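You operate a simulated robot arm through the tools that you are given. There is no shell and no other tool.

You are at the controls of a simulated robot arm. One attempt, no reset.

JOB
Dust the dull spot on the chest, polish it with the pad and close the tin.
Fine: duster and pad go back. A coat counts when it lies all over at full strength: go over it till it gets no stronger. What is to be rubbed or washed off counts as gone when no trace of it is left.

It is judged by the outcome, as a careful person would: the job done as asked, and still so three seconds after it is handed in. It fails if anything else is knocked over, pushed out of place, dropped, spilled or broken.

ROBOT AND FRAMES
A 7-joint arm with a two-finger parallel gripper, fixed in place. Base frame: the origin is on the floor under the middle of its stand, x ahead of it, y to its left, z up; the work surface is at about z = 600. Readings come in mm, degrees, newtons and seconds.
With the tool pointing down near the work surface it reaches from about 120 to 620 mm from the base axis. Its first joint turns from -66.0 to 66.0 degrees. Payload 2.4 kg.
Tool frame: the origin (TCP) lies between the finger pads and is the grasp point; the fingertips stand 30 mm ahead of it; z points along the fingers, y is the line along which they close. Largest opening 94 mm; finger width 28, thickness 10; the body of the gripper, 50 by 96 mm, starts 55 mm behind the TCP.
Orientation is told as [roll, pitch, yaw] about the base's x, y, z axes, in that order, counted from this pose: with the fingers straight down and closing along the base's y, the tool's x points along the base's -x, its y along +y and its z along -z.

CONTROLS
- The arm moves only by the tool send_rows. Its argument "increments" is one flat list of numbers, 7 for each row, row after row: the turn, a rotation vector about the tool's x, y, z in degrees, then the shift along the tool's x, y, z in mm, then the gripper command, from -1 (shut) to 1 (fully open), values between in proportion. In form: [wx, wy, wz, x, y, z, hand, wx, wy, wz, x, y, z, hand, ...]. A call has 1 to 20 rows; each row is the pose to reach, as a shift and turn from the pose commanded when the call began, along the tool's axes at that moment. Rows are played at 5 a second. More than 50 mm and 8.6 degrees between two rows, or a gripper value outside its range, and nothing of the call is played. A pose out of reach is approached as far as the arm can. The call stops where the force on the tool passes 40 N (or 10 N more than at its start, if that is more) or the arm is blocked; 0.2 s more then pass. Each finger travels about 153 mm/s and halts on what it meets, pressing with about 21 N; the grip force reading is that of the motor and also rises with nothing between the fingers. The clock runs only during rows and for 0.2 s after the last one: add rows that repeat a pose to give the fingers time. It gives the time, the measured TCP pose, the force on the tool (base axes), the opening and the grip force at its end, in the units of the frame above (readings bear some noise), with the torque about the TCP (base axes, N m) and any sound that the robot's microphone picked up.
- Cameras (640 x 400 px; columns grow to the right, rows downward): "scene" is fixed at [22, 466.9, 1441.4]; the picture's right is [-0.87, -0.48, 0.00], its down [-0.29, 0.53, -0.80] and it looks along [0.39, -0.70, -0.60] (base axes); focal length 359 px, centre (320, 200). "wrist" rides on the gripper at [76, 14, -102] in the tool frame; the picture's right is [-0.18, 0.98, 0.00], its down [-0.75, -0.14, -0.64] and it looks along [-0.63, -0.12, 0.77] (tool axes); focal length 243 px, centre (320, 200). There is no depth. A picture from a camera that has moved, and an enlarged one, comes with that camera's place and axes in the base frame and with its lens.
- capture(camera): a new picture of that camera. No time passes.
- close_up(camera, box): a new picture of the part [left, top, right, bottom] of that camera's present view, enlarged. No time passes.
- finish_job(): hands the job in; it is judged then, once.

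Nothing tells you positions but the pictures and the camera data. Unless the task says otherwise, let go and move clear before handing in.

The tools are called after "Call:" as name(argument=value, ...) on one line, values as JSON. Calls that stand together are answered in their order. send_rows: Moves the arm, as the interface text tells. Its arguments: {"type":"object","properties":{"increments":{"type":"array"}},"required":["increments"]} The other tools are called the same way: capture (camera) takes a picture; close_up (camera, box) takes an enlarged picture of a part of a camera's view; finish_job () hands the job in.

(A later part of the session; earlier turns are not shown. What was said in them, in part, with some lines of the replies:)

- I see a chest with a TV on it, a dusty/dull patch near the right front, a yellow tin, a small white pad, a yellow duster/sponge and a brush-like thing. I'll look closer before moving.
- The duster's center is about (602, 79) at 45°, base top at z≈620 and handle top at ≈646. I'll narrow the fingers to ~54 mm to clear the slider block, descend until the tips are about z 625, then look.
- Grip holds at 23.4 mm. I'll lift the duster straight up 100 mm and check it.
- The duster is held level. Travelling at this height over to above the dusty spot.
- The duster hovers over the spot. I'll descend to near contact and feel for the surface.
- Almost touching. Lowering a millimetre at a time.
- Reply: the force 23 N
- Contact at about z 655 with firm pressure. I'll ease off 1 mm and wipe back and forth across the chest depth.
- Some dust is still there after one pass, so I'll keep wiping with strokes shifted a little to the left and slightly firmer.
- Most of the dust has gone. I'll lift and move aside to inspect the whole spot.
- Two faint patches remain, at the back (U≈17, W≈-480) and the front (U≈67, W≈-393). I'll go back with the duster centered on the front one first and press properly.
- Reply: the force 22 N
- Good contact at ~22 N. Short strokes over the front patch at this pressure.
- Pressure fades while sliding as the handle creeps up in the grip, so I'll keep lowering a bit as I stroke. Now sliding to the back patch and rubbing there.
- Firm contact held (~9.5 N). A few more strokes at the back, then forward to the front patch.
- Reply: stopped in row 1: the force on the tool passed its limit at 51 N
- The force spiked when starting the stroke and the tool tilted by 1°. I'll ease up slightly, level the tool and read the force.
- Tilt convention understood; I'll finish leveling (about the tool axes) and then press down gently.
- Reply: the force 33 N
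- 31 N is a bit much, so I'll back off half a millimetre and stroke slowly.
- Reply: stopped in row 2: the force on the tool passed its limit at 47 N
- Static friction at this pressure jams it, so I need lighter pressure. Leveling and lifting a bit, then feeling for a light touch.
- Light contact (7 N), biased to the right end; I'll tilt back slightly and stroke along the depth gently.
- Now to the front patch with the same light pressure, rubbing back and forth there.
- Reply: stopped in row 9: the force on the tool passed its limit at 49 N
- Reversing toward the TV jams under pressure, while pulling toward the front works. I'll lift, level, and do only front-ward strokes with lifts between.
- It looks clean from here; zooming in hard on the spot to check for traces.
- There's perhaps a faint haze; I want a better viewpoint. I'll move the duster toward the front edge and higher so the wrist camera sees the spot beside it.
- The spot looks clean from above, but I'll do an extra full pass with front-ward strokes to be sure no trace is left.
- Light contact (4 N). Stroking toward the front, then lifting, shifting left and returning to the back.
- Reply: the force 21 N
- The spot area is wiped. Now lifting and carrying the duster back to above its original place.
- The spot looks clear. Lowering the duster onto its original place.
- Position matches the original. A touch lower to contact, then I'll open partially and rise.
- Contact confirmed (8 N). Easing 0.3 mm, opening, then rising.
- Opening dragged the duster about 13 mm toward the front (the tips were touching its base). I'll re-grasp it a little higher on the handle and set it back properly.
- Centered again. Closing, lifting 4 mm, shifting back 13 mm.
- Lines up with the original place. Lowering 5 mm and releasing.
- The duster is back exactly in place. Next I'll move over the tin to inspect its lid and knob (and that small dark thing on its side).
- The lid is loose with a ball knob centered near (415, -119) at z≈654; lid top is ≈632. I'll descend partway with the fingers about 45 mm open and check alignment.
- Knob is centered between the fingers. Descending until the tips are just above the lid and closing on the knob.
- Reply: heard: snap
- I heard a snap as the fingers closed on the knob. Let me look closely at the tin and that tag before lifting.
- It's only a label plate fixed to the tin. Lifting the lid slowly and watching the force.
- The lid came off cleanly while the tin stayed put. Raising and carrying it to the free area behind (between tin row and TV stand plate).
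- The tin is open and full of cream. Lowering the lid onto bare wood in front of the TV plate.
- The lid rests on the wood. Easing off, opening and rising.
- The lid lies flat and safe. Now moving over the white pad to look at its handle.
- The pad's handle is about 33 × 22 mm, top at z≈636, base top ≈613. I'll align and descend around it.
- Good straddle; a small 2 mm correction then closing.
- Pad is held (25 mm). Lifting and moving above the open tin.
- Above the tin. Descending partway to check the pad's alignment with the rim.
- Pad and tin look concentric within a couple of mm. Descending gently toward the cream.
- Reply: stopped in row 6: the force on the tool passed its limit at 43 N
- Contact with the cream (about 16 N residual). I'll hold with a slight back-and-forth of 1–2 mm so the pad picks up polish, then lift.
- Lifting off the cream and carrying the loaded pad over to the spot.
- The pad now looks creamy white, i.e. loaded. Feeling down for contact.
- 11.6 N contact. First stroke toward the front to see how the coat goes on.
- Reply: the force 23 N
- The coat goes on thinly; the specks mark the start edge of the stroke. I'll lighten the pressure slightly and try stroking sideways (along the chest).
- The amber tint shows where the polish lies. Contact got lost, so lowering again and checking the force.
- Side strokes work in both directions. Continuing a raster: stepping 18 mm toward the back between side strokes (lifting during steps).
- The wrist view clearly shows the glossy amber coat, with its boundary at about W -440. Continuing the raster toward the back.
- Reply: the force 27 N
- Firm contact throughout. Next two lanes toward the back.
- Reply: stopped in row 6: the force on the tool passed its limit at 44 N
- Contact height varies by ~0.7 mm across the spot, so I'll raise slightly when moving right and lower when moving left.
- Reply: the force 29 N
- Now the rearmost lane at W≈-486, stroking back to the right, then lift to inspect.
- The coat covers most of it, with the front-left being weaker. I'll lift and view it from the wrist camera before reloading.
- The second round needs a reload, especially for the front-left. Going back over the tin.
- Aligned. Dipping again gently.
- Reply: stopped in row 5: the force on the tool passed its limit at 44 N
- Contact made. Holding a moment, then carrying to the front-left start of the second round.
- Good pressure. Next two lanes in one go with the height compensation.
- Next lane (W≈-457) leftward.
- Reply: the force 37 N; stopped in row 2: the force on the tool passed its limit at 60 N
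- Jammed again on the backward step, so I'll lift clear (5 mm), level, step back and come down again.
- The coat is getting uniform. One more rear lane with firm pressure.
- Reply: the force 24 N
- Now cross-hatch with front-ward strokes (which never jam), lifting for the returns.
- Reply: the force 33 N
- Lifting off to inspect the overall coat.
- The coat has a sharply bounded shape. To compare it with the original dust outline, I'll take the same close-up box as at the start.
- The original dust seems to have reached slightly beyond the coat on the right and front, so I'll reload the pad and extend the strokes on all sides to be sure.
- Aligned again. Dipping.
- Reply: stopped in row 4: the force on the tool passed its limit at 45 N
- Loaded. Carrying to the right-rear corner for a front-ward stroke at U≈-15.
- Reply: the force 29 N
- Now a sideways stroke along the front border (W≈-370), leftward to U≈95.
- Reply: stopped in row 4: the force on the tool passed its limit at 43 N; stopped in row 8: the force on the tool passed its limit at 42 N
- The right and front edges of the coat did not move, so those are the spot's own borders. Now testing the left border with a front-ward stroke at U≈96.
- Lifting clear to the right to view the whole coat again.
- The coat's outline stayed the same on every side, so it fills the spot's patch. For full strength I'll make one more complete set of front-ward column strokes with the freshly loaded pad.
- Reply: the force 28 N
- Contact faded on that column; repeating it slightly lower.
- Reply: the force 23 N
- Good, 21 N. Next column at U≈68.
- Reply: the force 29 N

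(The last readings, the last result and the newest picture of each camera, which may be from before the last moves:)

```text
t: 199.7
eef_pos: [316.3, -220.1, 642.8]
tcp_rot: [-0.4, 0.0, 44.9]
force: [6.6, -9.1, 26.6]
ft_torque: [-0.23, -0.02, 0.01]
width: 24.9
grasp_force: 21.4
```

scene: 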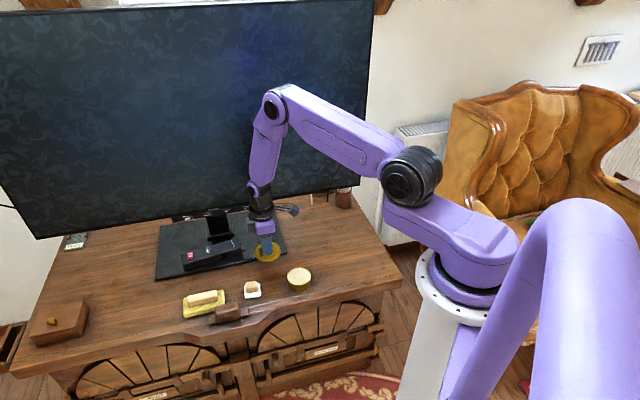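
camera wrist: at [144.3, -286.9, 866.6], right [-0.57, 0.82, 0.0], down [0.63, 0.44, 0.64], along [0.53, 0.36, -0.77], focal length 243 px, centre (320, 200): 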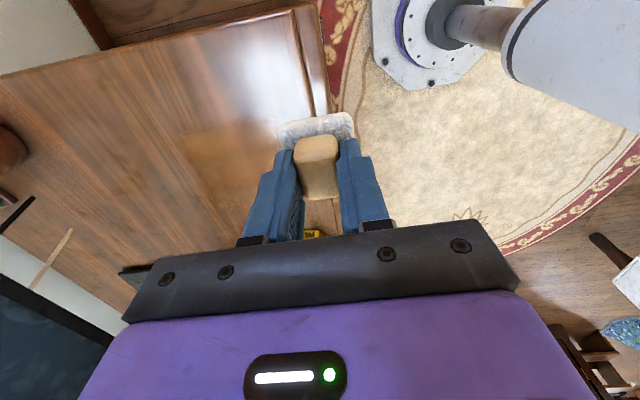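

And the last column at U≈88.

Call:
send_rows(increments=[0, 0, 0, 0, 0, -6, -1, 0, 0, 0, -10, -35, -6, -1, 0, 0, 0, -20, -72, -6, -1, 0, 0, 0, -20, -110, -6, -1, 0, 0, 0, -20, -110, -2, -1, 0, 0, 0, -20, -110, 0, -1, 0, 0, 0, -20, -110, 0.1, -1, 0, 0, 0, -20, -102, 0.1, -1, 0, 0, 0, -20, -90, 0.1, -1, 0, 0, 0, -20, -78, 0.1, -1, 0, 0, 0, -20, -66, 0.1, -1, 0, 0, 0, -20, -54, 0.1, -1, 0, 0, 0, -20, -42, 0.1, -1, 0, 0, 0, -20, -30, 0.1, -1, 0, 0, 0, -20, -18, 0.1, -1, 0, 0, 0, -20, -6, 0.1, -1, 0, 0, 0, -20, 0, 0.1, -1, 0, 0, 0, -20, 0, -10, -1, 0, 0, 0, -20, 0, -40, -1, 0, 0, 0, -20, 0, -40, -1])

Call:
close_up(camera="scene", box=[310, 225, 390, 290])

```text
t: 203.9
eef_pos: [328.2, -202.4, 685.1]
tcp_rot: [0.1, 0.0, 44.9]
force: [-0.5, -0.7, -0.4]
ft_torque: [-0.01, 0.0, -0.03]
width: 24.9
grasp_force: 21.0
```

```text
6.15 times, centred on (350, 258) of scene
camera zoom: at [22.0, 466.9, 1441.4], right [-0.87, -0.48, 0.0], down [-0.29, 0.53, -0.8], along [0.39, -0.7, -0.6], focal length 2208 px, centre (135, -154)
```

zoom: 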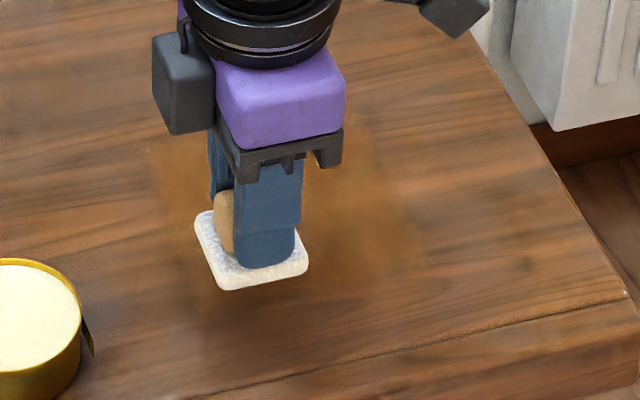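

Moving off to the left (above the tin, high) so the scene camera sees the whole coat.

Call:
send_rows(increments=[0, 0, 0, 0, 0, -30, -1, 0, 0, 0, -20, -1, -60, -1, 0, 0, 0, -50, -2, -60, -1, 0, 0, 0, -85, -3, -60, -1, 0, 0, 0, -123, -5.2, -60, -1, 0, 0, 0, -123, -5.2, -60, -1])

Call:
close_up(camera="scene", box=[310, 225, 390, 290])

Call:
close_up(camera="scene", box=[325, 240, 375, 283])

```text
t: 205.3
eef_pos: [419.9, -120.1, 744.2]
tcp_rot: [0.0, 0.0, 45.0]
force: [-0.7, 0.8, -0.9]
ft_torque: [-0.02, -0.01, 0.02]
width: 24.7
grasp_force: 21.3
```

```text
6.15 times, centred on (350, 258) of scene
camera zoom: at [22.0, 467.0, 1441.4], right [-0.87, -0.48, 0.0], down [-0.29, 0.53, -0.8], along [0.39, -0.7, -0.6], focal length 2208 px, centre (135, -154)
```

zoom: 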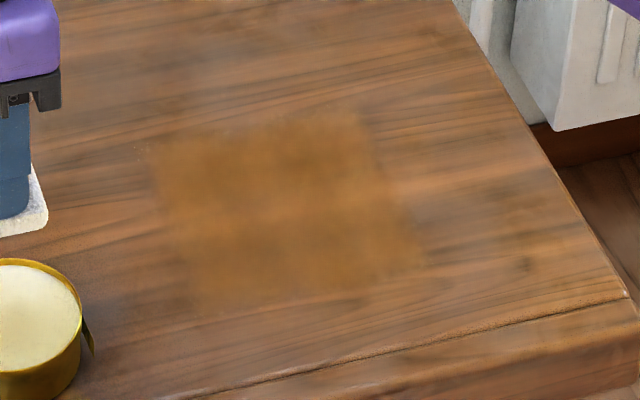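

```text
9.30 times, centred on (350, 262) of scene
camera zoom: at [22.0, 467.0, 1441.4], right [-0.87, -0.48, 0.0], down [-0.29, 0.53, -0.8], along [0.39, -0.7, -0.6], focal length 3337 px, centre (41, -372)
```

zoom: 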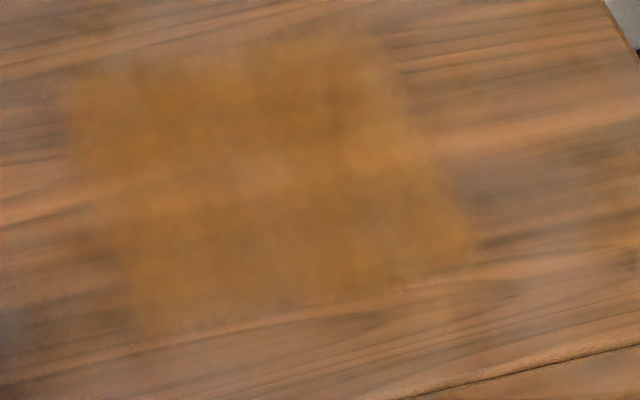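

Call:
close_up(camera="scene", box=[330, 246, 360, 270])

Call:
capture(camera="scene")

```text
16.00 times, centred on (345, 258) of scene
camera zoom: at [22.0, 467.0, 1441.4], right [-0.87, -0.48, 0.0], down [-0.29, 0.53, -0.8], along [0.39, -0.7, -0.6], focal length 5740 px, centre (-80, -728)
```

zoom: 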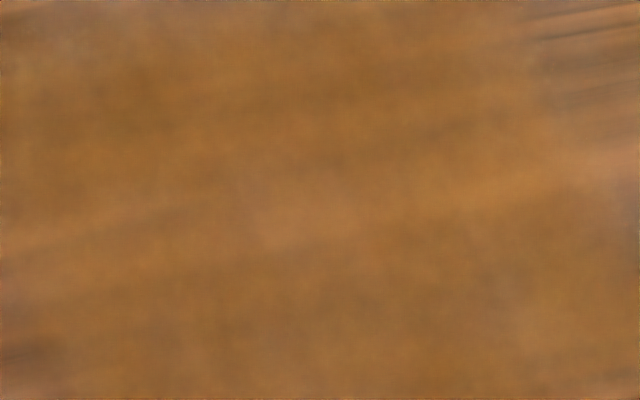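

```text
taken
```

scene: 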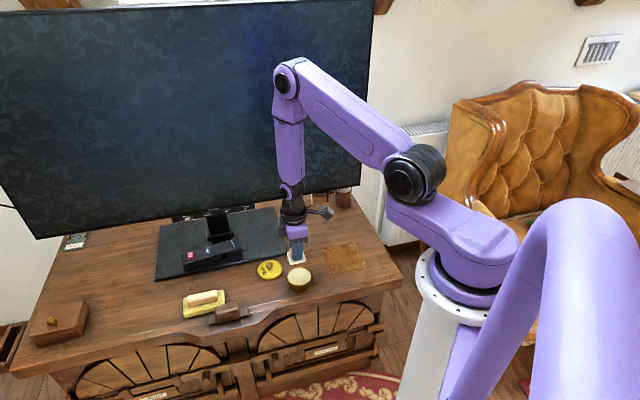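

Call:
close_up(camera="scene", box=[312, 243, 328, 255])

Call:
close_up(camera="scene", box=[342, 236, 366, 254])

Call:
close_up(camera="scene", box=[355, 258, 379, 276])

Call:
close_up(camera="scene", box=[326, 264, 350, 282])

```text
16.00 times, centred on (320, 249) of scene
camera zoom: at [22.0, 467.0, 1441.4], right [-0.87, -0.48, 0.0], down [-0.29, 0.53, -0.8], along [0.39, -0.7, -0.6], focal length 5740 px, centre (320, -584)
```

zoom: 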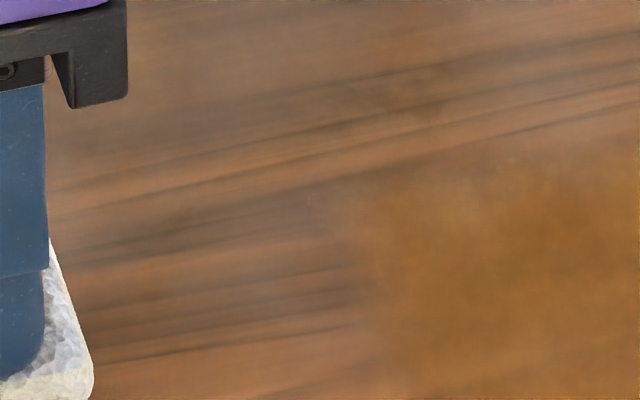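

```text
16.00 times, centred on (354, 245) of scene
camera zoom: at [22.0, 467.0, 1441.4], right [-0.87, -0.48, 0.0], down [-0.29, 0.53, -0.8], along [0.39, -0.7, -0.6], focal length 5740 px, centre (-224, -520)
```

zoom: 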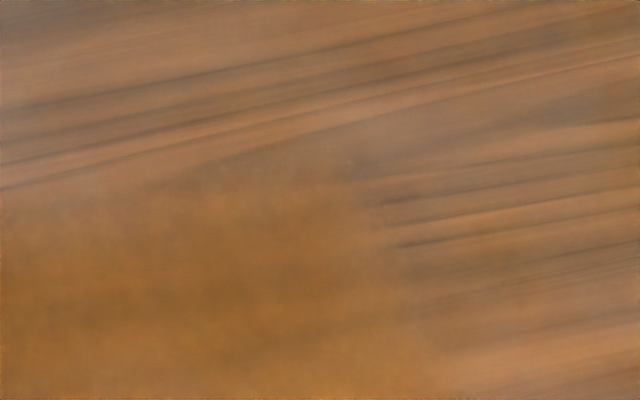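

```text
16.00 times, centred on (367, 267) of scene
camera zoom: at [22.0, 467.0, 1441.4], right [-0.87, -0.48, 0.0], down [-0.29, 0.53, -0.8], along [0.39, -0.7, -0.6], focal length 5740 px, centre (-432, -872)
```

zoom: 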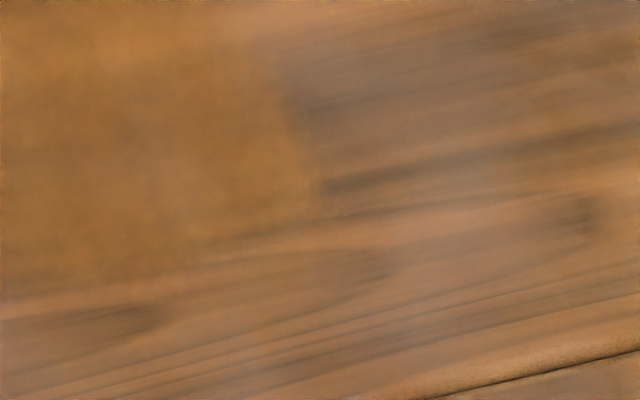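

```text
16.00 times, centred on (338, 273) of scene
camera zoom: at [22.0, 467.0, 1441.4], right [-0.87, -0.48, 0.0], down [-0.29, 0.53, -0.8], along [0.39, -0.7, -0.6], focal length 5740 px, centre (32, -968)
```

zoom: 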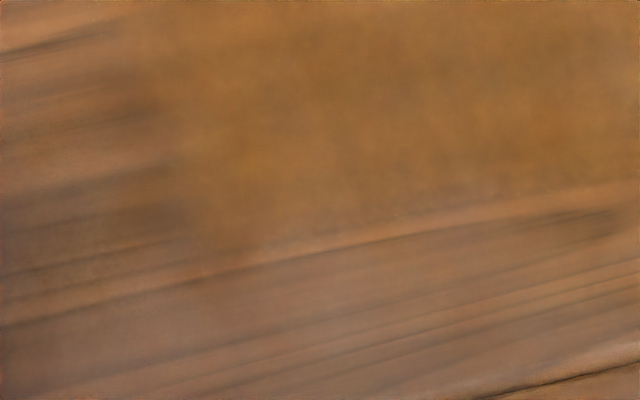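

The coat is opaque and even with crisp borders, and didn't get stronger with the last pass. Now returning the pad to its original place.

Call:
send_rows(increments=[0, 0, 0, -35, 0, 0, -1, 0, 0, 0, -70, 0, 0, -1, 0, 0, 0, -105, 0, 0, -1, 0, 0, 0, -136.5, 0, 0, -1, 0, 0, 0, -136.5, 0, 30, -1, 0, 0, 0, -136.5, 0, 60, -1, 0, 0, 0, -136.5, 0, 85, -1, 0, 0, 0, -136.5, 0, 94, -1, 0, 0, 0, -136.5, 0, 94, -1])

Call:
close_up(camera="scene", box=[225, 265, 285, 310])

Call:
capture(camera="wrist")

```text
t: 207.3
eef_pos: [516.1, -24.5, 649.0]
tcp_rot: [0.1, 0.1, 44.9]
force: [0.2, -0.4, 0.5]
ft_torque: [-0.03, 0.01, 0.02]
width: 24.9
grasp_force: 21.0
```

```text
8.89 times, centred on (255, 288) of scene
camera zoom: at [22.0, 466.9, 1441.4], right [-0.87, -0.48, 0.0], down [-0.29, 0.53, -0.8], along [0.39, -0.7, -0.6], focal length 3189 px, centre (898, -578)
```

zoom: 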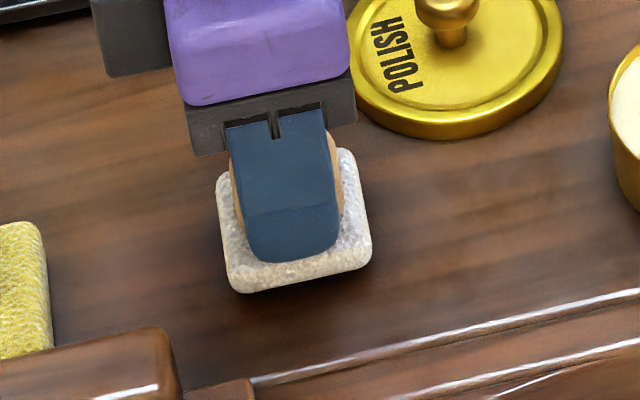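

```text
taken
camera wrist: at [452.1, -67.1, 752.0], right [-0.56, 0.83, 0.0], down [0.63, 0.43, 0.64], along [0.53, 0.36, -0.77], focal length 243 px, centre (320, 200)
```

wrist: 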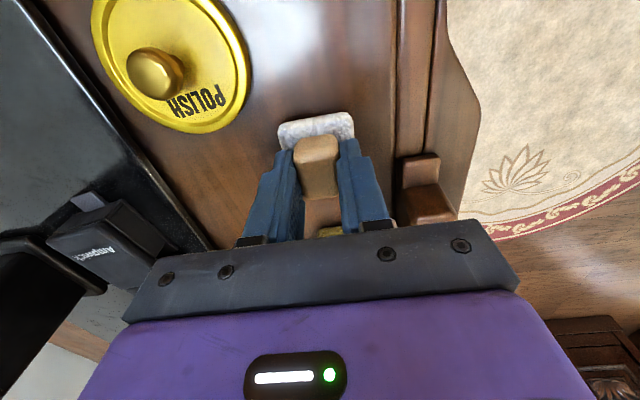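

Nearly in place; shifting 3 mm back and lowering to contact.

Call:
send_rows(increments=[0, 0, 0, 0, -3, 0, -1, 0, 0, 0, 0, -3, 2.5, -1, 0, 0, 0, 0, -3, 4.5, -1, 0, 0, 0, 0, -3, 5.3, -1, 0, 0, 0, 0, -3, 5.3, -1])

Call:
close_up(camera="scene", box=[225, 265, 285, 310])

```text
t: 208.5
eef_pos: [518.2, -26.8, 645.5]
tcp_rot: [-0.1, 0.0, 44.9]
force: [-0.2, 0.4, -1.5]
ft_torque: [0.03, 0.0, 0.02]
width: 25.2
grasp_force: 21.4
```

```text
8.89 times, centred on (255, 288) of scene
camera zoom: at [22.0, 466.9, 1441.4], right [-0.87, -0.48, 0.0], down [-0.29, 0.53, -0.8], along [0.39, -0.7, -0.6], focal length 3189 px, centre (898, -578)
```

zoom: 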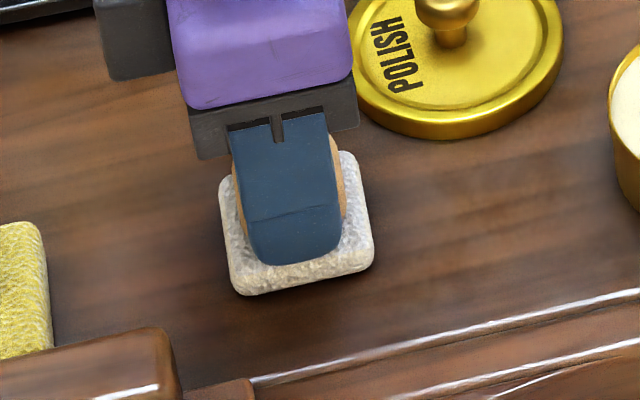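

The pad originally sat about 3.5° turned relative to my grip, so I'll rotate it back and lower the last bit.

Call:
send_rows(increments=[0, 0, 1.8, 0, 0, -0.5, -1, 0, 0, 3.5, 0, 0, -0.5, -1, 0, 0, 3.5, 0, 0, 0.3, -1, 0, 0, 3.5, 0, 0, 0.8, -1, 0, 0, 3.5, 0, 0, 0.8, -1])

Call:
close_up(camera="scene", box=[225, 265, 285, 310])

```text
t: 209.7
eef_pos: [517.9, -26.6, 644.0]
tcp_rot: [-0.1, 0.1, 41.5]
force: [-4.8, -3.0, 17.9]
ft_torque: [-0.08, 0.2, 0.01]
width: 25.3
grasp_force: 21.1
```

```text
8.89 times, centred on (255, 288) of scene
camera zoom: at [21.6, 466.9, 1441.4], right [-0.87, -0.48, 0.0], down [-0.29, 0.53, -0.8], along [0.39, -0.7, -0.6], focal length 3189 px, centre (898, -578)
```

zoom: 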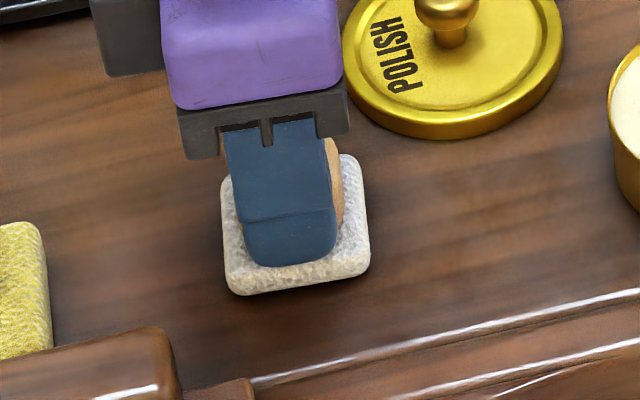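

Contact made; it's ~2.5 mm too far back compared with the start, so I'll nudge it forward with a tiny lift and set it down.

Call:
send_rows(increments=[0, 0, 0, 0, 0, -2.5, -1, 0, 0, 0, 0.5, 2.5, -2.5, -1, 0, 0, 0, 0.5, 2.5, -1, -1, 0, 0, 0, 0.5, 2.5, -0.3, -1, 0, 0, 0, 0.5, 2.5, -0.3, -1])

Call:
close_up(camera="scene", box=[225, 265, 285, 310])

```text
t: 210.9
eef_pos: [516.4, -25.2, 644.2]
tcp_rot: [0.0, -0.1, 41.5]
force: [-5.5, 3.8, 22.5]
ft_torque: [0.11, 0.22, 0.02]
width: 25.1
grasp_force: 21.2
```

```text
8.89 times, centred on (255, 288) of scene
camera zoom: at [21.5, 467.0, 1441.4], right [-0.87, -0.48, 0.0], down [-0.29, 0.53, -0.8], along [0.39, -0.7, -0.6], focal length 3189 px, centre (898, -578)
```

zoom: 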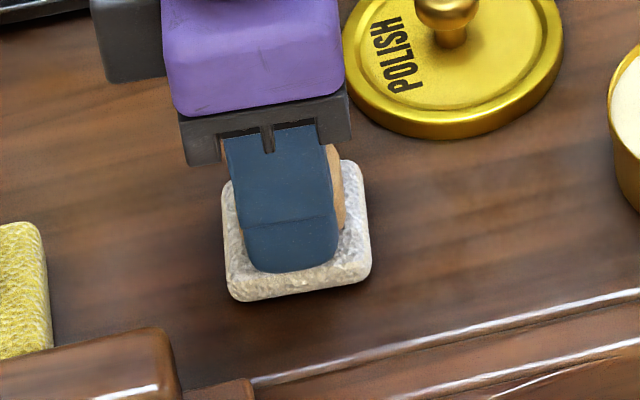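

Matches the starting position. Relieving the pressure, opening just 2 mm, rising, then opening fully.

Call:
send_rows(increments=[0, 0, 0, 0, 0, -0.5, -1, 0, 0, 0, 0, 0, -0.5, -1, 0, 0, 0, 0, 0, -0.5, -0.42, 0, 0, 0, 0, 0, -0.5, -0.42, 0, 0, 0, 0, 0, -4, -0.42, 0, 0, 0, 0, 0, -4, -0.42])

Call:
close_up(camera="scene", box=[225, 265, 285, 310])

```text
t: 212.3
eef_pos: [516.0, -25.7, 646.3]
tcp_rot: [0.0, 0.1, 41.5]
force: [0.4, -0.9, 0.1]
ft_torque: [0.01, 0.0, 0.0]
width: 27.4
grasp_force: 0.1
```

```text
8.89 times, centred on (255, 288) of scene
camera zoom: at [22.0, 466.9, 1441.4], right [-0.87, -0.48, 0.0], down [-0.29, 0.53, -0.8], along [0.39, -0.7, -0.6], focal length 3189 px, centre (898, -578)
```

zoom: 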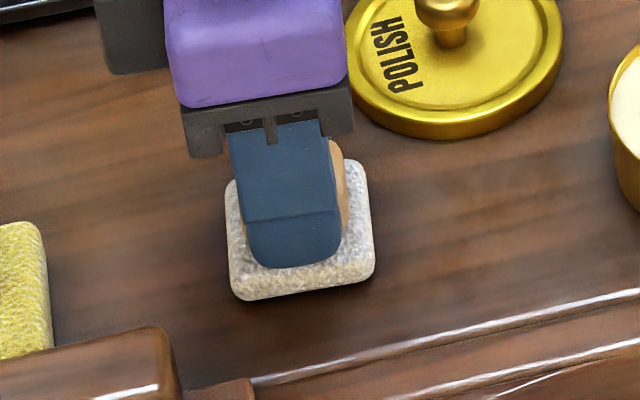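

Pad stays down. Opening wider and rising clear.

Call:
send_rows(increments=[0, 0, 0, 0, 0, -2, -0.42, 0, 0, 0, 0, 0, -2, 0, 0, 0, 0, 0, 0, -2, 0, 0, 0, 0, 0, 0, -25, 0, 0, 0, 0, 0, 0, -60, 0, 0, 0, 0, 0, 0, -95, 0, 0, 0, -1.8, 0, 0, -120, 0, 0, 0, -3.5, 0, 0, -120, 0, 0, 0, -3.5, 0, 0, -120, 0])

Call:
close_up(camera="scene", box=[225, 265, 285, 310])

Call:
capture(camera="wrist")

```text
t: 214.3
eef_pos: [515.3, -23.6, 766.8]
tcp_rot: [0.1, 0.1, 45.0]
force: [0.9, 0.1, -0.7]
ft_torque: [0.03, 0.01, 0.01]
width: 47.0
grasp_force: 0.0
```

```text
8.89 times, centred on (255, 288) of scene
camera zoom: at [22.0, 466.9, 1441.4], right [-0.87, -0.48, 0.0], down [-0.29, 0.53, -0.8], along [0.39, -0.7, -0.6], focal length 3189 px, centre (898, -578)
```

zoom: 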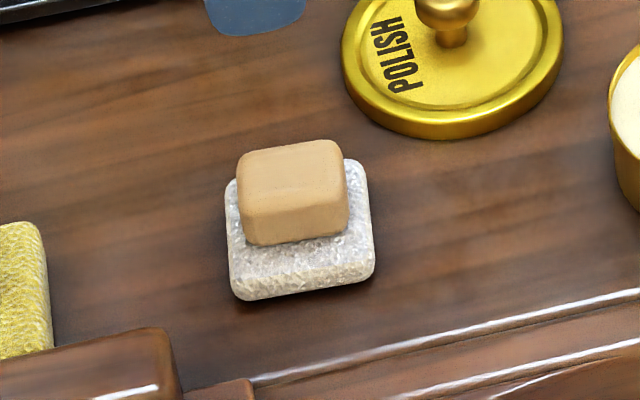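

```text
taken
camera wrist: at [450.6, -67.1, 869.9], right [-0.56, 0.83, 0.0], down [0.63, 0.43, 0.64], along [0.53, 0.36, -0.77], focal length 243 px, centre (320, 200)
```

wrist: 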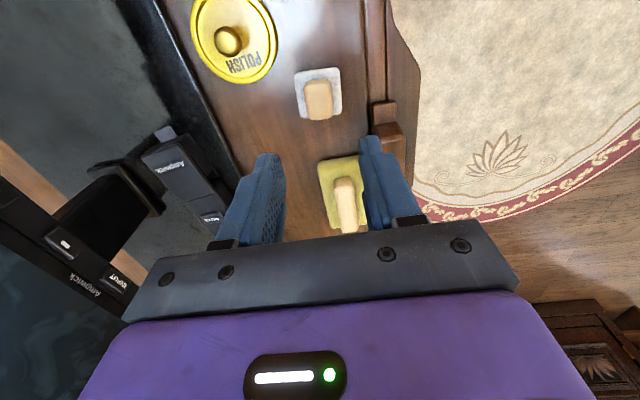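

The pad is back in place. Before closing the tin, I'll inspect the polished spot with the unobstructed wrist camera.

Call:
send_rows(increments=[0, 0, 0, 33, -6, -8, 0, 0, 0, 0, 66, -12, -16, 0, 0, 0, 0, 99, -18, -24, 0, 0, 0, 0, 132, -24, -34, 0, 0, 0, 0, 165, -30, -34, 0, 0, 0, 0, 198, -36, -34, 0, 0, 0, 0, 231, -42, -34, 0, 0, 0, 0, 264, -49, -34, 0, 0, 0, 0, 302, -56, -34, 0, 0, 0, 0, 302, -56, -34, 0])

Call:
capture(camera="wrist")

Call:
close_up(camera="wrist", box=[220, 10, 420, 170])

```text
t: 216.5
eef_pos: [340.4, -276.0, 802.5]
tcp_rot: [-0.1, 0.0, 44.8]
force: [-0.3, -0.7, -0.4]
ft_torque: [0.03, 0.01, 0.01]
width: 46.6
grasp_force: 0.1
```

```text
taken
camera wrist: at [276.7, -318.9, 904.8], right [-0.56, 0.83, 0.0], down [0.63, 0.43, 0.64], along [0.53, 0.36, -0.77], focal length 243 px, centre (320, 200)
```

wrist: 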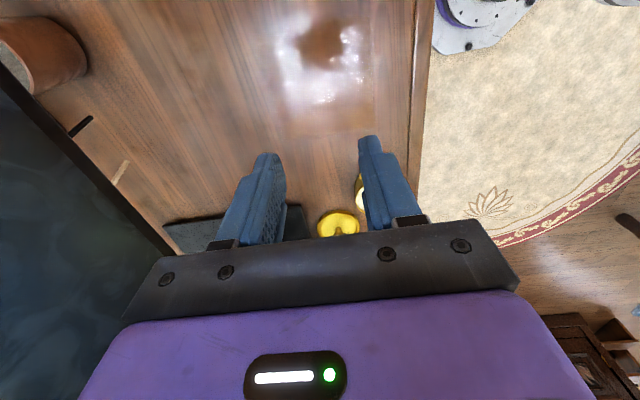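

```text
2.50 times, centred on (320, 90) of wrist
camera zoom: at [276.7, -318.9, 904.8], right [-0.56, 0.83, 0.0], down [0.63, 0.43, 0.64], along [0.53, 0.36, -0.77], focal length 606 px, centre (320, 475)
```

zoom: 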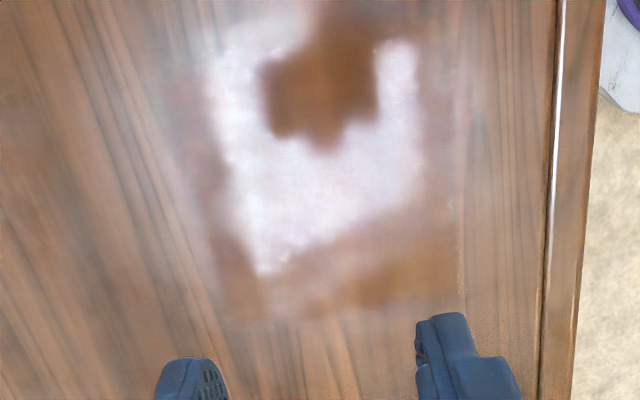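

The patch is mirror-glossy here. One more look from another angle to avoid the reflection.

Call:
send_rows(increments=[0, 0, 0, 10, 30, 0, 0, 0, 0, 0, 20, 60, 0, 0, 0, 0, 0, 40, 90, 0, 0, 0, 0, 0, 60, 120, 0, 0, 0, 0, 0, 60, 120, 0, 0])

Call:
close_up(camera="wrist", box=[120, 40, 320, 200])

Call:
close_up(camera="scene", box=[310, 225, 390, 290])

```text
t: 217.7
eef_pos: [213.3, -235.5, 801.0]
tcp_rot: [0.0, 0.0, 44.9]
force: [0.4, -0.8, 0.2]
ft_torque: [0.02, 0.0, 0.0]
width: 46.9
grasp_force: 0.0
```

```text
2.50 times, centred on (220, 120) of wrist
camera zoom: at [149.2, -277.5, 904.8], right [-0.56, 0.83, 0.0], down [0.63, 0.43, 0.64], along [0.53, 0.36, -0.77], focal length 606 px, centre (570, 400)
```

zoom: 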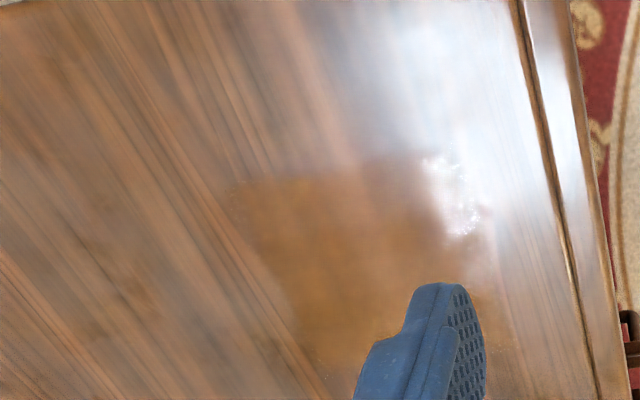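

```text
6.15 times, centred on (350, 258) of scene
camera zoom: at [22.0, 466.9, 1441.4], right [-0.87, -0.48, 0.0], down [-0.29, 0.53, -0.8], along [0.39, -0.7, -0.6], focal length 2208 px, centre (135, -154)
```

zoom: 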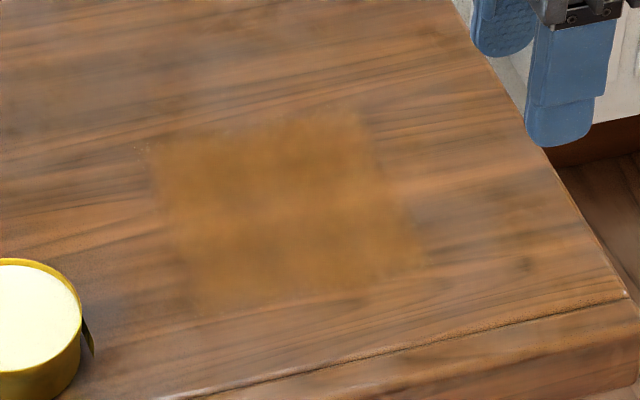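

The coat is uniform to the edges. Now fetching the lid: moving above its knob at about (520, -116).

Call:
send_rows(increments=[0, 0, 0, -30, -13, 0, 0, 0, 0, 0, -60, -26, 0, 0, 0, 0, 0, -90, -39, 0, 0, 0, 0, 0, -120, -52, 0, 0, 0, 0, 0, -150, -65, 0, 0, 0, 0, 0, -180, -78, 0, 0, 0, 0, 0, -210, -91, 0, 0, 0, 0, 0, -240, -104, 10, 0, 0, 0, 0, -270, -117, 25, 0, 0, 0, 0, -301.5, -132.5, 40, -0.05, 0, 0, 0, -301.5, -132.5, 40, -0.05])

Call:
capture(camera="wrist")

Call:
close_up(camera="scene", box=[230, 220, 350, 300])

```text
t: 220.1
eef_pos: [519.1, -116.0, 760.3]
tcp_rot: [0.0, 0.1, 44.9]
force: [-0.2, -0.5, -0.4]
ft_torque: [0.0, 0.01, 0.0]
width: 44.6
grasp_force: 0.1
```

```text
taken
camera wrist: at [455.9, -159.8, 863.1], right [-0.56, 0.83, 0.0], down [0.63, 0.43, 0.64], along [0.53, 0.36, -0.77], focal length 243 px, centre (320, 200)
```

wrist: 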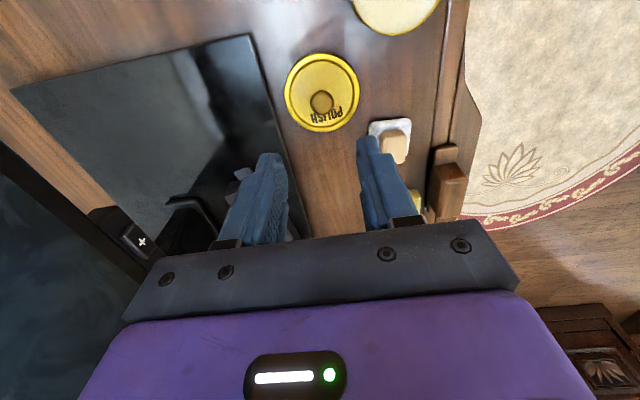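

```text
5.00 times, centred on (290, 260) of scene
camera zoom: at [22.0, 466.9, 1441.4], right [-0.87, -0.48, 0.0], down [-0.29, 0.53, -0.8], along [0.39, -0.7, -0.6], focal length 1794 px, centre (470, -100)
```

zoom: 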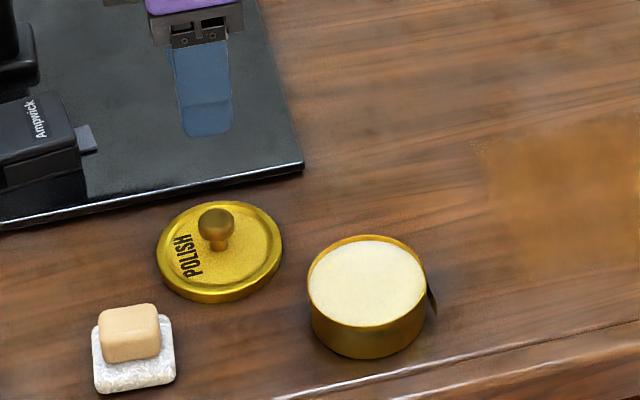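

Knob is right below. Descending around it.

Call:
send_rows(increments=[0, 0, 0, 0, 1, 35, -0.05, 0, 0, 0, 0, 1, 70, -0.05, 0, 0, 0, 0, 1, 95, -0.05, 0, 0, 0, 0, 1, 110, -0.05, 0, 0, 0, 0, 1, 117, -0.05, 0, 0, 0, 0, 1, 120, -0.05, 0, 0, 0, 0, 1, 120, -0.05])

Call:
capture(camera="wrist")

Call:
close_up(camera="scene", box=[250, 240, 300, 280])

```text
t: 221.7
eef_pos: [520.0, -115.9, 640.1]
tcp_rot: [0.0, -0.1, 44.9]
force: [-0.3, -0.4, 0.2]
ft_torque: [0.02, 0.02, 0.01]
width: 44.6
grasp_force: 0.0
```

```text
taken
camera wrist: at [456.1, -159.1, 742.9], right [-0.56, 0.83, 0.0], down [0.63, 0.43, 0.64], along [0.53, 0.36, -0.77], focal length 243 px, centre (320, 200)
```

wrist: 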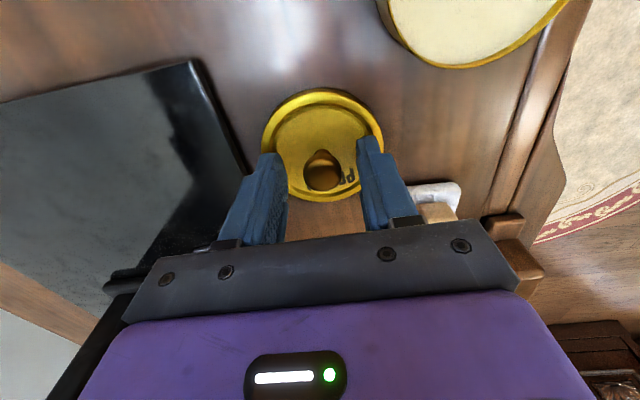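

```text
10.00 times, centred on (275, 260) of scene
camera zoom: at [22.0, 466.9, 1441.4], right [-0.87, -0.48, 0.0], down [-0.29, 0.53, -0.8], along [0.39, -0.7, -0.6], focal length 3588 px, centre (770, -400)
```

zoom: 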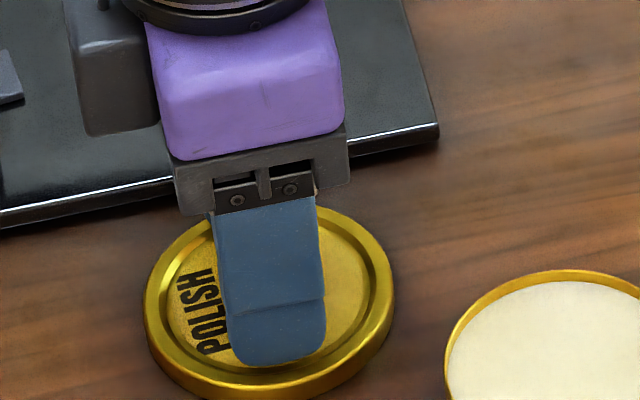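

Call:
send_rows(increments=[0, 0, 0, 0, 0, 0, -0.4, 0, 0, 0, 0, 0, 0, -1, 0, 0, 0, 0, 0, 0, -1, 0, 0, 0, 0, 0, 0, -1])

Call:
capture(camera="wrist")

```text
t: 222.7
eef_pos: [519.5, -115.9, 640.3]
tcp_rot: [0.1, -0.1, 44.9]
force: [0.1, 0.2, 0.9]
ft_torque: [0.03, 0.01, 0.01]
width: 20.4
grasp_force: 20.8
```

```text
taken
camera wrist: at [456.1, -159.1, 743.0], right [-0.56, 0.83, 0.0], down [0.63, 0.43, 0.64], along [0.53, 0.36, -0.77], focal length 243 px, centre (320, 200)
```

wrist: 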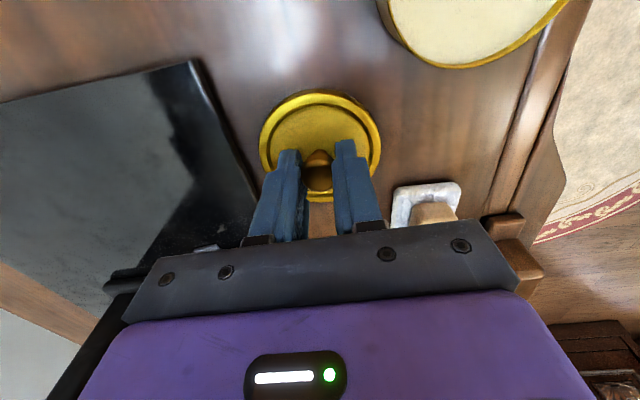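

Lid grasped as before. Lifting and carrying it over the tin.

Call:
send_rows(increments=[0, 0, 0, 0, 0, -5, -1, 0, 0, 0, 0, 0, -25, -1, 0, 0, 0, 0, 0, -55, -1, 0, 0, 0, 0, 0, -75, -1, 0, 0, 0, 20, 18, -75, -1, 0, 0, 0, 40, 36, -75, -1, 0, 0, 0, 60, 54, -75, -1, 0, 0, 0, 77.3, 70.9, -75, -1, 0, 0, 0, 77.3, 70.9, -75, -1])

Call:
capture(camera="wrist")

Call:
close_up(camera="scene", box=[260, 230, 350, 300])

```text
t: 224.7
eef_pos: [414.4, -120.0, 714.8]
tcp_rot: [0.0, 0.0, 45.0]
force: [-0.3, -0.1, 0.6]
ft_torque: [-0.01, -0.01, 0.01]
width: 20.5
grasp_force: 20.9
```

```text
taken
camera wrist: at [349.8, -163.1, 817.6], right [-0.56, 0.83, 0.0], down [0.63, 0.43, 0.64], along [0.53, 0.36, -0.77], focal length 243 px, centre (320, 200)
```

wrist: 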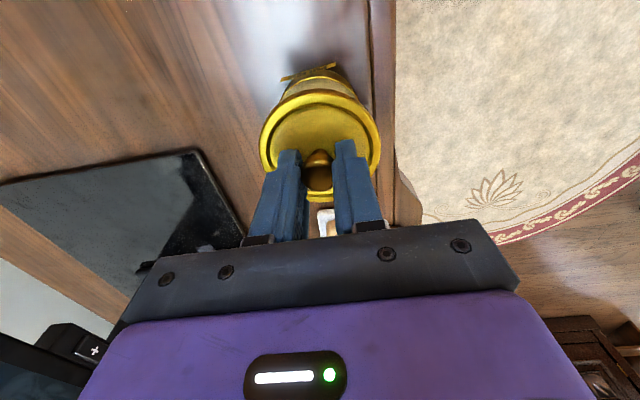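

```text
5.71 times, centred on (305, 265) of scene
camera zoom: at [22.0, 466.9, 1441.4], right [-0.87, -0.48, 0.0], down [-0.29, 0.53, -0.8], along [0.39, -0.7, -0.6], focal length 2050 px, centre (406, -171)
```

zoom: 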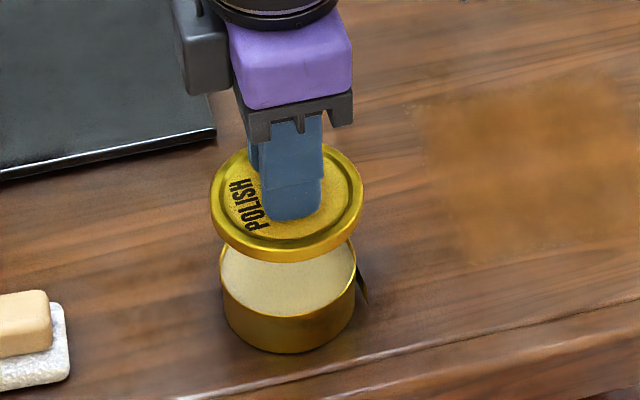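

Lid and tin centers agree within ~1.5 mm. Lowering to a few mm above the seat and checking.

Call:
send_rows(increments=[0, 0, 0, 0, 0, 15, -1, 0, 0, 0, 0, 0, 28, -1, 0, 0, 0, 0, 0, 36, -1, 0, 0, 0, 0, 0, 40, -1, 0, 0, 0, 0, 0, 40, -1])

Call:
close_up(camera="scene", box=[275, 252, 325, 295])

Call:
close_up(camera="wrist", box=[220, 40, 420, 210])

```text
t: 225.9
eef_pos: [414.2, -118.8, 676.1]
tcp_rot: [0.0, 0.0, 44.9]
force: [1.1, -1.1, -0.7]
ft_torque: [-0.01, 0.01, -0.02]
width: 20.3
grasp_force: 20.5
```

```text
9.30 times, centred on (300, 274) of scene
camera zoom: at [22.0, 466.9, 1441.4], right [-0.87, -0.48, 0.0], down [-0.29, 0.53, -0.8], along [0.39, -0.7, -0.6], focal length 3337 px, centre (506, -484)
```

zoom: 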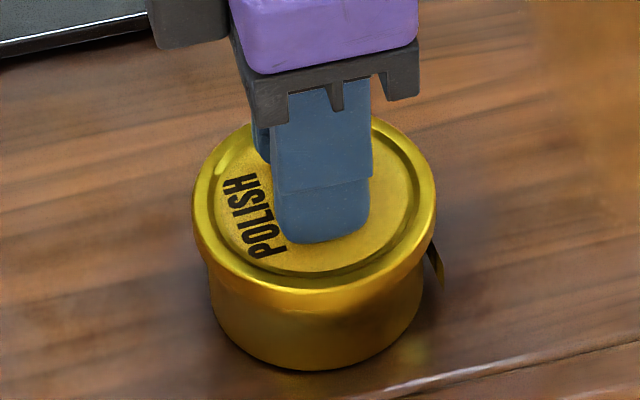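

```text
2.35 times, centred on (320, 125) of wrist
camera zoom: at [350.5, -162.8, 778.0], right [-0.56, 0.83, 0.0], down [0.63, 0.43, 0.64], along [0.53, 0.36, -0.77], focal length 571 px, centre (320, 376)
```

zoom: 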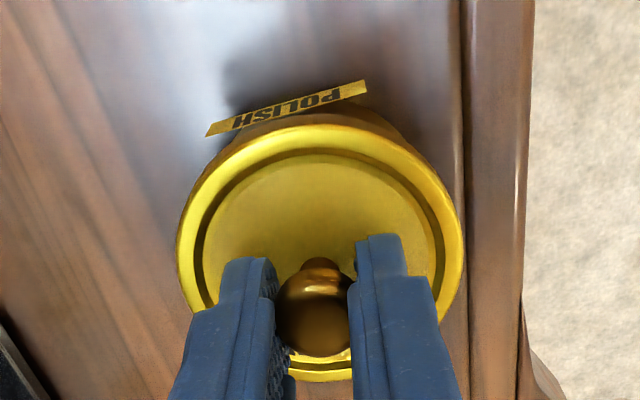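

Aligned laterally to within a fraction of a mm. Lowering slowly onto the rim.

Call:
send_rows(increments=[0, 0, 0, 0, 0, 2, -1, 0, 0, 0, 0, 0, 4, -1, 0, 0, 0, 0, 0, 5.5, -1, 0, 0, 0, 0, 0, 6.5, -1, 0, 0, 0, 0, 0, 6.5, -1])

Call:
close_up(camera="scene", box=[275, 252, 325, 295])

```text
t: 227.1
eef_pos: [414.2, -120.3, 669.4]
tcp_rot: [0.1, 0.0, 44.8]
force: [0.8, 0.1, -0.9]
ft_torque: [0.03, 0.02, 0.0]
width: 20.3
grasp_force: 21.1
```

```text
9.30 times, centred on (300, 274) of scene
camera zoom: at [22.0, 466.9, 1441.4], right [-0.87, -0.48, 0.0], down [-0.29, 0.53, -0.8], along [0.39, -0.7, -0.6], focal length 3337 px, centre (506, -484)
```

zoom: 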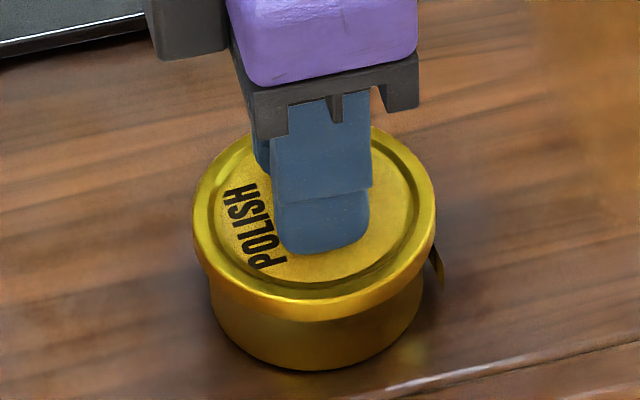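

Call:
send_rows(increments=[0, 0, 0, 0, 0, 0.7, -1, 0, 0, 0, 0, 0, 1.4, -1, 0, 0, 0, 0, 0, 2, -1, 0, 0, 0, 0, 0, 2, -1])

Call:
close_up(camera="scene", box=[280, 260, 325, 295])

```text
t: 228.1
eef_pos: [415.6, -120.2, 667.8]
tcp_rot: [0.0, 0.0, 44.9]
force: [0.7, 0.3, -0.9]
ft_torque: [0.02, 0.0, 0.0]
width: 20.3
grasp_force: 21.2
```

```text
11.43 times, centred on (302, 278) of scene
camera zoom: at [22.0, 466.9, 1441.4], right [-0.87, -0.48, 0.0], down [-0.29, 0.53, -0.8], along [0.39, -0.7, -0.6], focal length 4100 px, centre (520, -686)
```

zoom: 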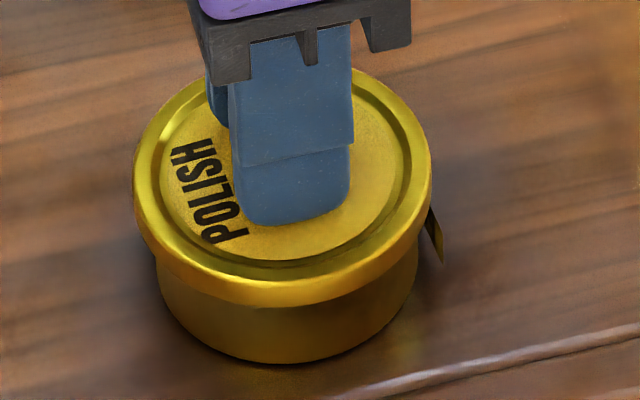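

About 1.5 mm to go. Continuing in half-millimetre steps.

Call:
send_rows(increments=[0, 0, 0, 0, 0, 0.5, -1, 0, 0, 0, 0, 0, 1.0, -1, 0, 0, 0, 0, 0, 1.5, -1, 0, 0, 0, 0, 0, 1.5, -1])

Call:
close_up(camera="scene", box=[280, 260, 325, 295])

```text
t: 229.1
eef_pos: [415.4, -118.6, 666.9]
tcp_rot: [0.0, 0.0, 44.9]
force: [-0.5, -0.6, -0.3]
ft_torque: [0.0, -0.01, 0.02]
width: 20.2
grasp_force: 21.3
```

```text
11.43 times, centred on (302, 278) of scene
camera zoom: at [22.0, 466.9, 1441.4], right [-0.87, -0.48, 0.0], down [-0.29, 0.53, -0.8], along [0.39, -0.7, -0.6], focal length 4100 px, centre (520, -686)
```

zoom: 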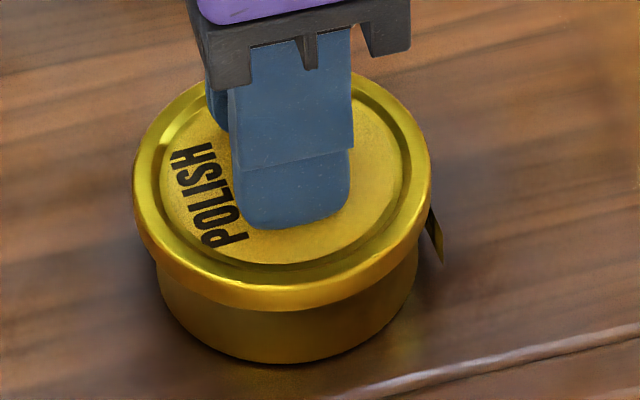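

Call:
send_rows(increments=[0, 0, 0, 0, 0, 0.4, -1, 0, 0, 0, 0, 0, 0.8, -1, 0, 0, 0, 0, 0, 1.2, -1, 0, 0, 0, 0, 0, 1.2, -1])

Call:
close_up(camera="scene", box=[280, 260, 325, 295])

```text
t: 230.1
eef_pos: [415.0, -120.2, 666.0]
tcp_rot: [0.1, 0.0, 44.9]
force: [-1.2, 1.8, 15.1]
ft_torque: [-0.02, 0.06, 0.0]
width: 20.3
grasp_force: 20.6
heard: snap
```

```text
11.43 times, centred on (302, 278) of scene
camera zoom: at [21.7, 467.0, 1441.3], right [-0.87, -0.48, 0.0], down [-0.29, 0.53, -0.8], along [0.39, -0.7, -0.6], focal length 4100 px, centre (520, -686)
```

zoom: 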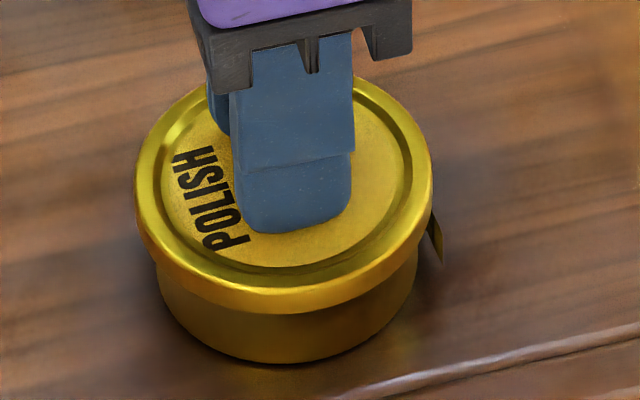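

A snap: the lid has seated. Relieving the pressure, opening gently and rising straight up.

Call:
send_rows(increments=[0, 0, 0, 0, 0, -0.3, -1, 0, 0, 0, 0, 0, -0.3, -0.5, 0, 0, 0, 0, 0, -0.3, -0.4, 0, 0, 0, 0, 0, -0.3, -0.2, 0, 0, 0, 0, 0, -0.3, -0.05, 0, 0, 0, 0, 0, -0.3, -0.05, 0, 0, 0, 0, 0, -15, -0.05, 0, 0, 0, 0, 0, -40, -0.05, 0, 0, 0, 0, 0, -80, -0.05, 0, 0, 0, 0, 0, -110, -0.05, 0, 0, 0, 0, 0, -110, -0.05])

Call:
close_up(camera="scene", box=[280, 260, 325, 295])

Call:
capture(camera="wrist")

Call:
capture(camera="scene")

```text
t: 232.5
eef_pos: [414.4, -119.7, 775.7]
tcp_rot: [0.0, -0.1, 44.9]
force: [0.3, -0.3, 0.2]
ft_torque: [0.01, -0.05, 0.0]
width: 44.8
grasp_force: 0.1
```

```text
11.43 times, centred on (302, 278) of scene
camera zoom: at [22.0, 466.9, 1441.4], right [-0.87, -0.48, 0.0], down [-0.29, 0.53, -0.8], along [0.39, -0.7, -0.6], focal length 4100 px, centre (520, -686)
```

zoom: 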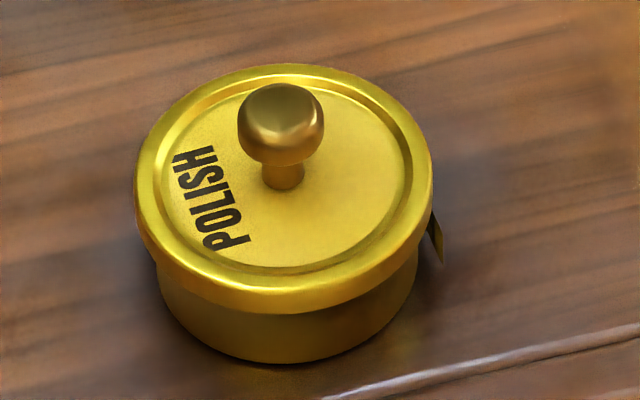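

```text
taken
camera wrist: at [351.4, -162.9, 878.2], right [-0.56, 0.83, 0.0], down [0.63, 0.43, 0.64], along [0.53, 0.36, -0.77], focal length 243 px, centre (320, 200)
```

wrist: 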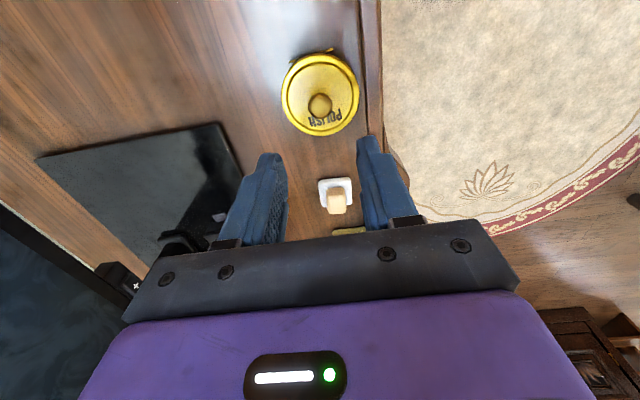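

```text
taken
```

scene: 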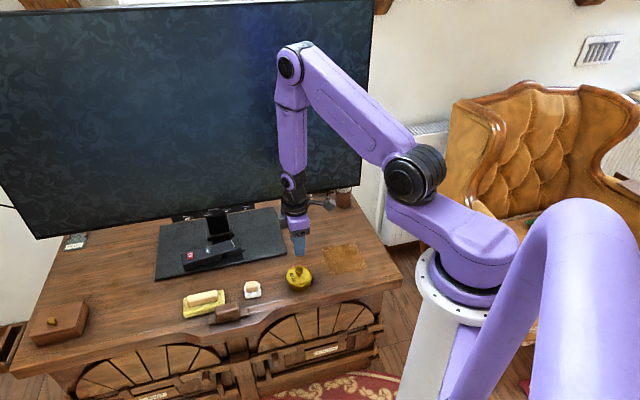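

The tin is closed and everything stands in place. I'll raise the arm well clear and take a last look.

Call:
send_rows(increments=[0, 0, 0, 0, 0, -30, 0, 0, 0, 0, 0, 0, -60, 0, 0, 0, 0, 0, 20, -85, 0, 0, 0, 0, 0, 40, -90, 0, 0, 0, 0, 0, 40, -90, 0])

Call:
close_up(camera="scene", box=[170, 220, 380, 350])

Call:
close_up(camera="scene", box=[310, 225, 390, 290])

Call:
close_up(camera="scene", box=[170, 270, 280, 335])

```text
t: 233.7
eef_pos: [387.2, -91.2, 864.8]
tcp_rot: [0.0, 0.0, 45.0]
force: [-0.1, 0.4, -0.1]
ft_torque: [-0.04, -0.02, -0.04]
width: 47.0
grasp_force: 0.0
```

```text
3.05 times, centred on (275, 285) of scene
camera zoom: at [21.9, 466.9, 1441.4], right [-0.87, -0.48, 0.0], down [-0.29, 0.53, -0.8], along [0.39, -0.7, -0.6], focal length 1093 px, centre (457, -59)
```

zoom: 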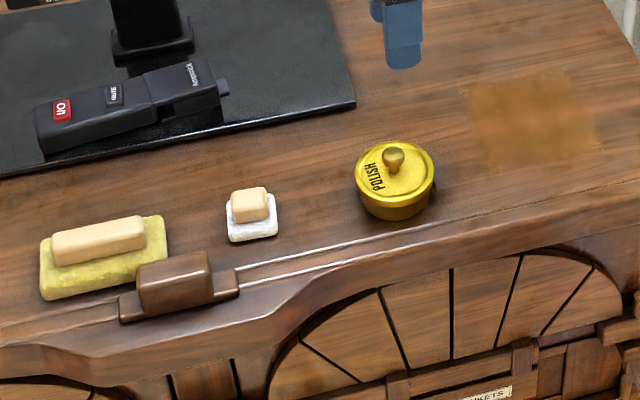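

```text
6.15 times, centred on (350, 258) of scene
camera zoom: at [21.9, 466.9, 1441.4], right [-0.87, -0.48, 0.0], down [-0.29, 0.53, -0.8], along [0.39, -0.7, -0.6], focal length 2208 px, centre (135, -154)
```

zoom: 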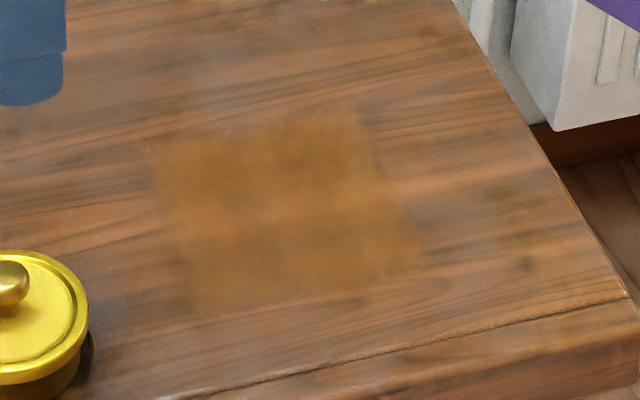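

```text
5.82 times, centred on (225, 302) of scene
camera zoom: at [21.9, 466.9, 1441.4], right [-0.87, -0.48, 0.0], down [-0.29, 0.53, -0.8], along [0.39, -0.7, -0.6], focal length 2087 px, centre (873, -396)
```

zoom: 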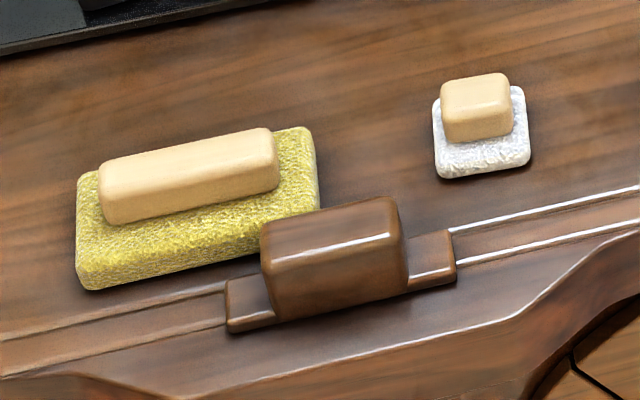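

The dust has been wiped off and the spot carries an even coat of polish to its borders. The tin is snapped shut, the duster and pad are back where they started, and the arm is clear. I'm handing the job in.

Call:
finish_job()

```text
The job is handed in.
```

The dull spot has been dusted and polished, the tin is closed, and the job is handed in. I don't have the verdict yet.

- **Dusting:** I wiped the spot with the duster until no dust showed in either camera. The original dust seemed to reach about 1 cm past the polished patch at the right and front; the bare wood there looks clean.
- **Polish:** The coat looks even and opaque over the whole patch, and the last full pass made it no stronger. Fresh polish rubbed past the edges did not take, so I took those edges as the spot's own border.
- **Tin:** I heard the lid snap as it seated. The tin moved about 1–2 mm while I was dipping the pad.
- **Duster and pad:** Both are back within 1–2 mm of where they started. The duster was dragged about 13 mm when I first let go, so I gripped it again and set it back.

While wiping and polishing, the force on the arm passed its limit several times and stopped the motion. Nothing was knocked over or spilled, and the arm is clear of everything.
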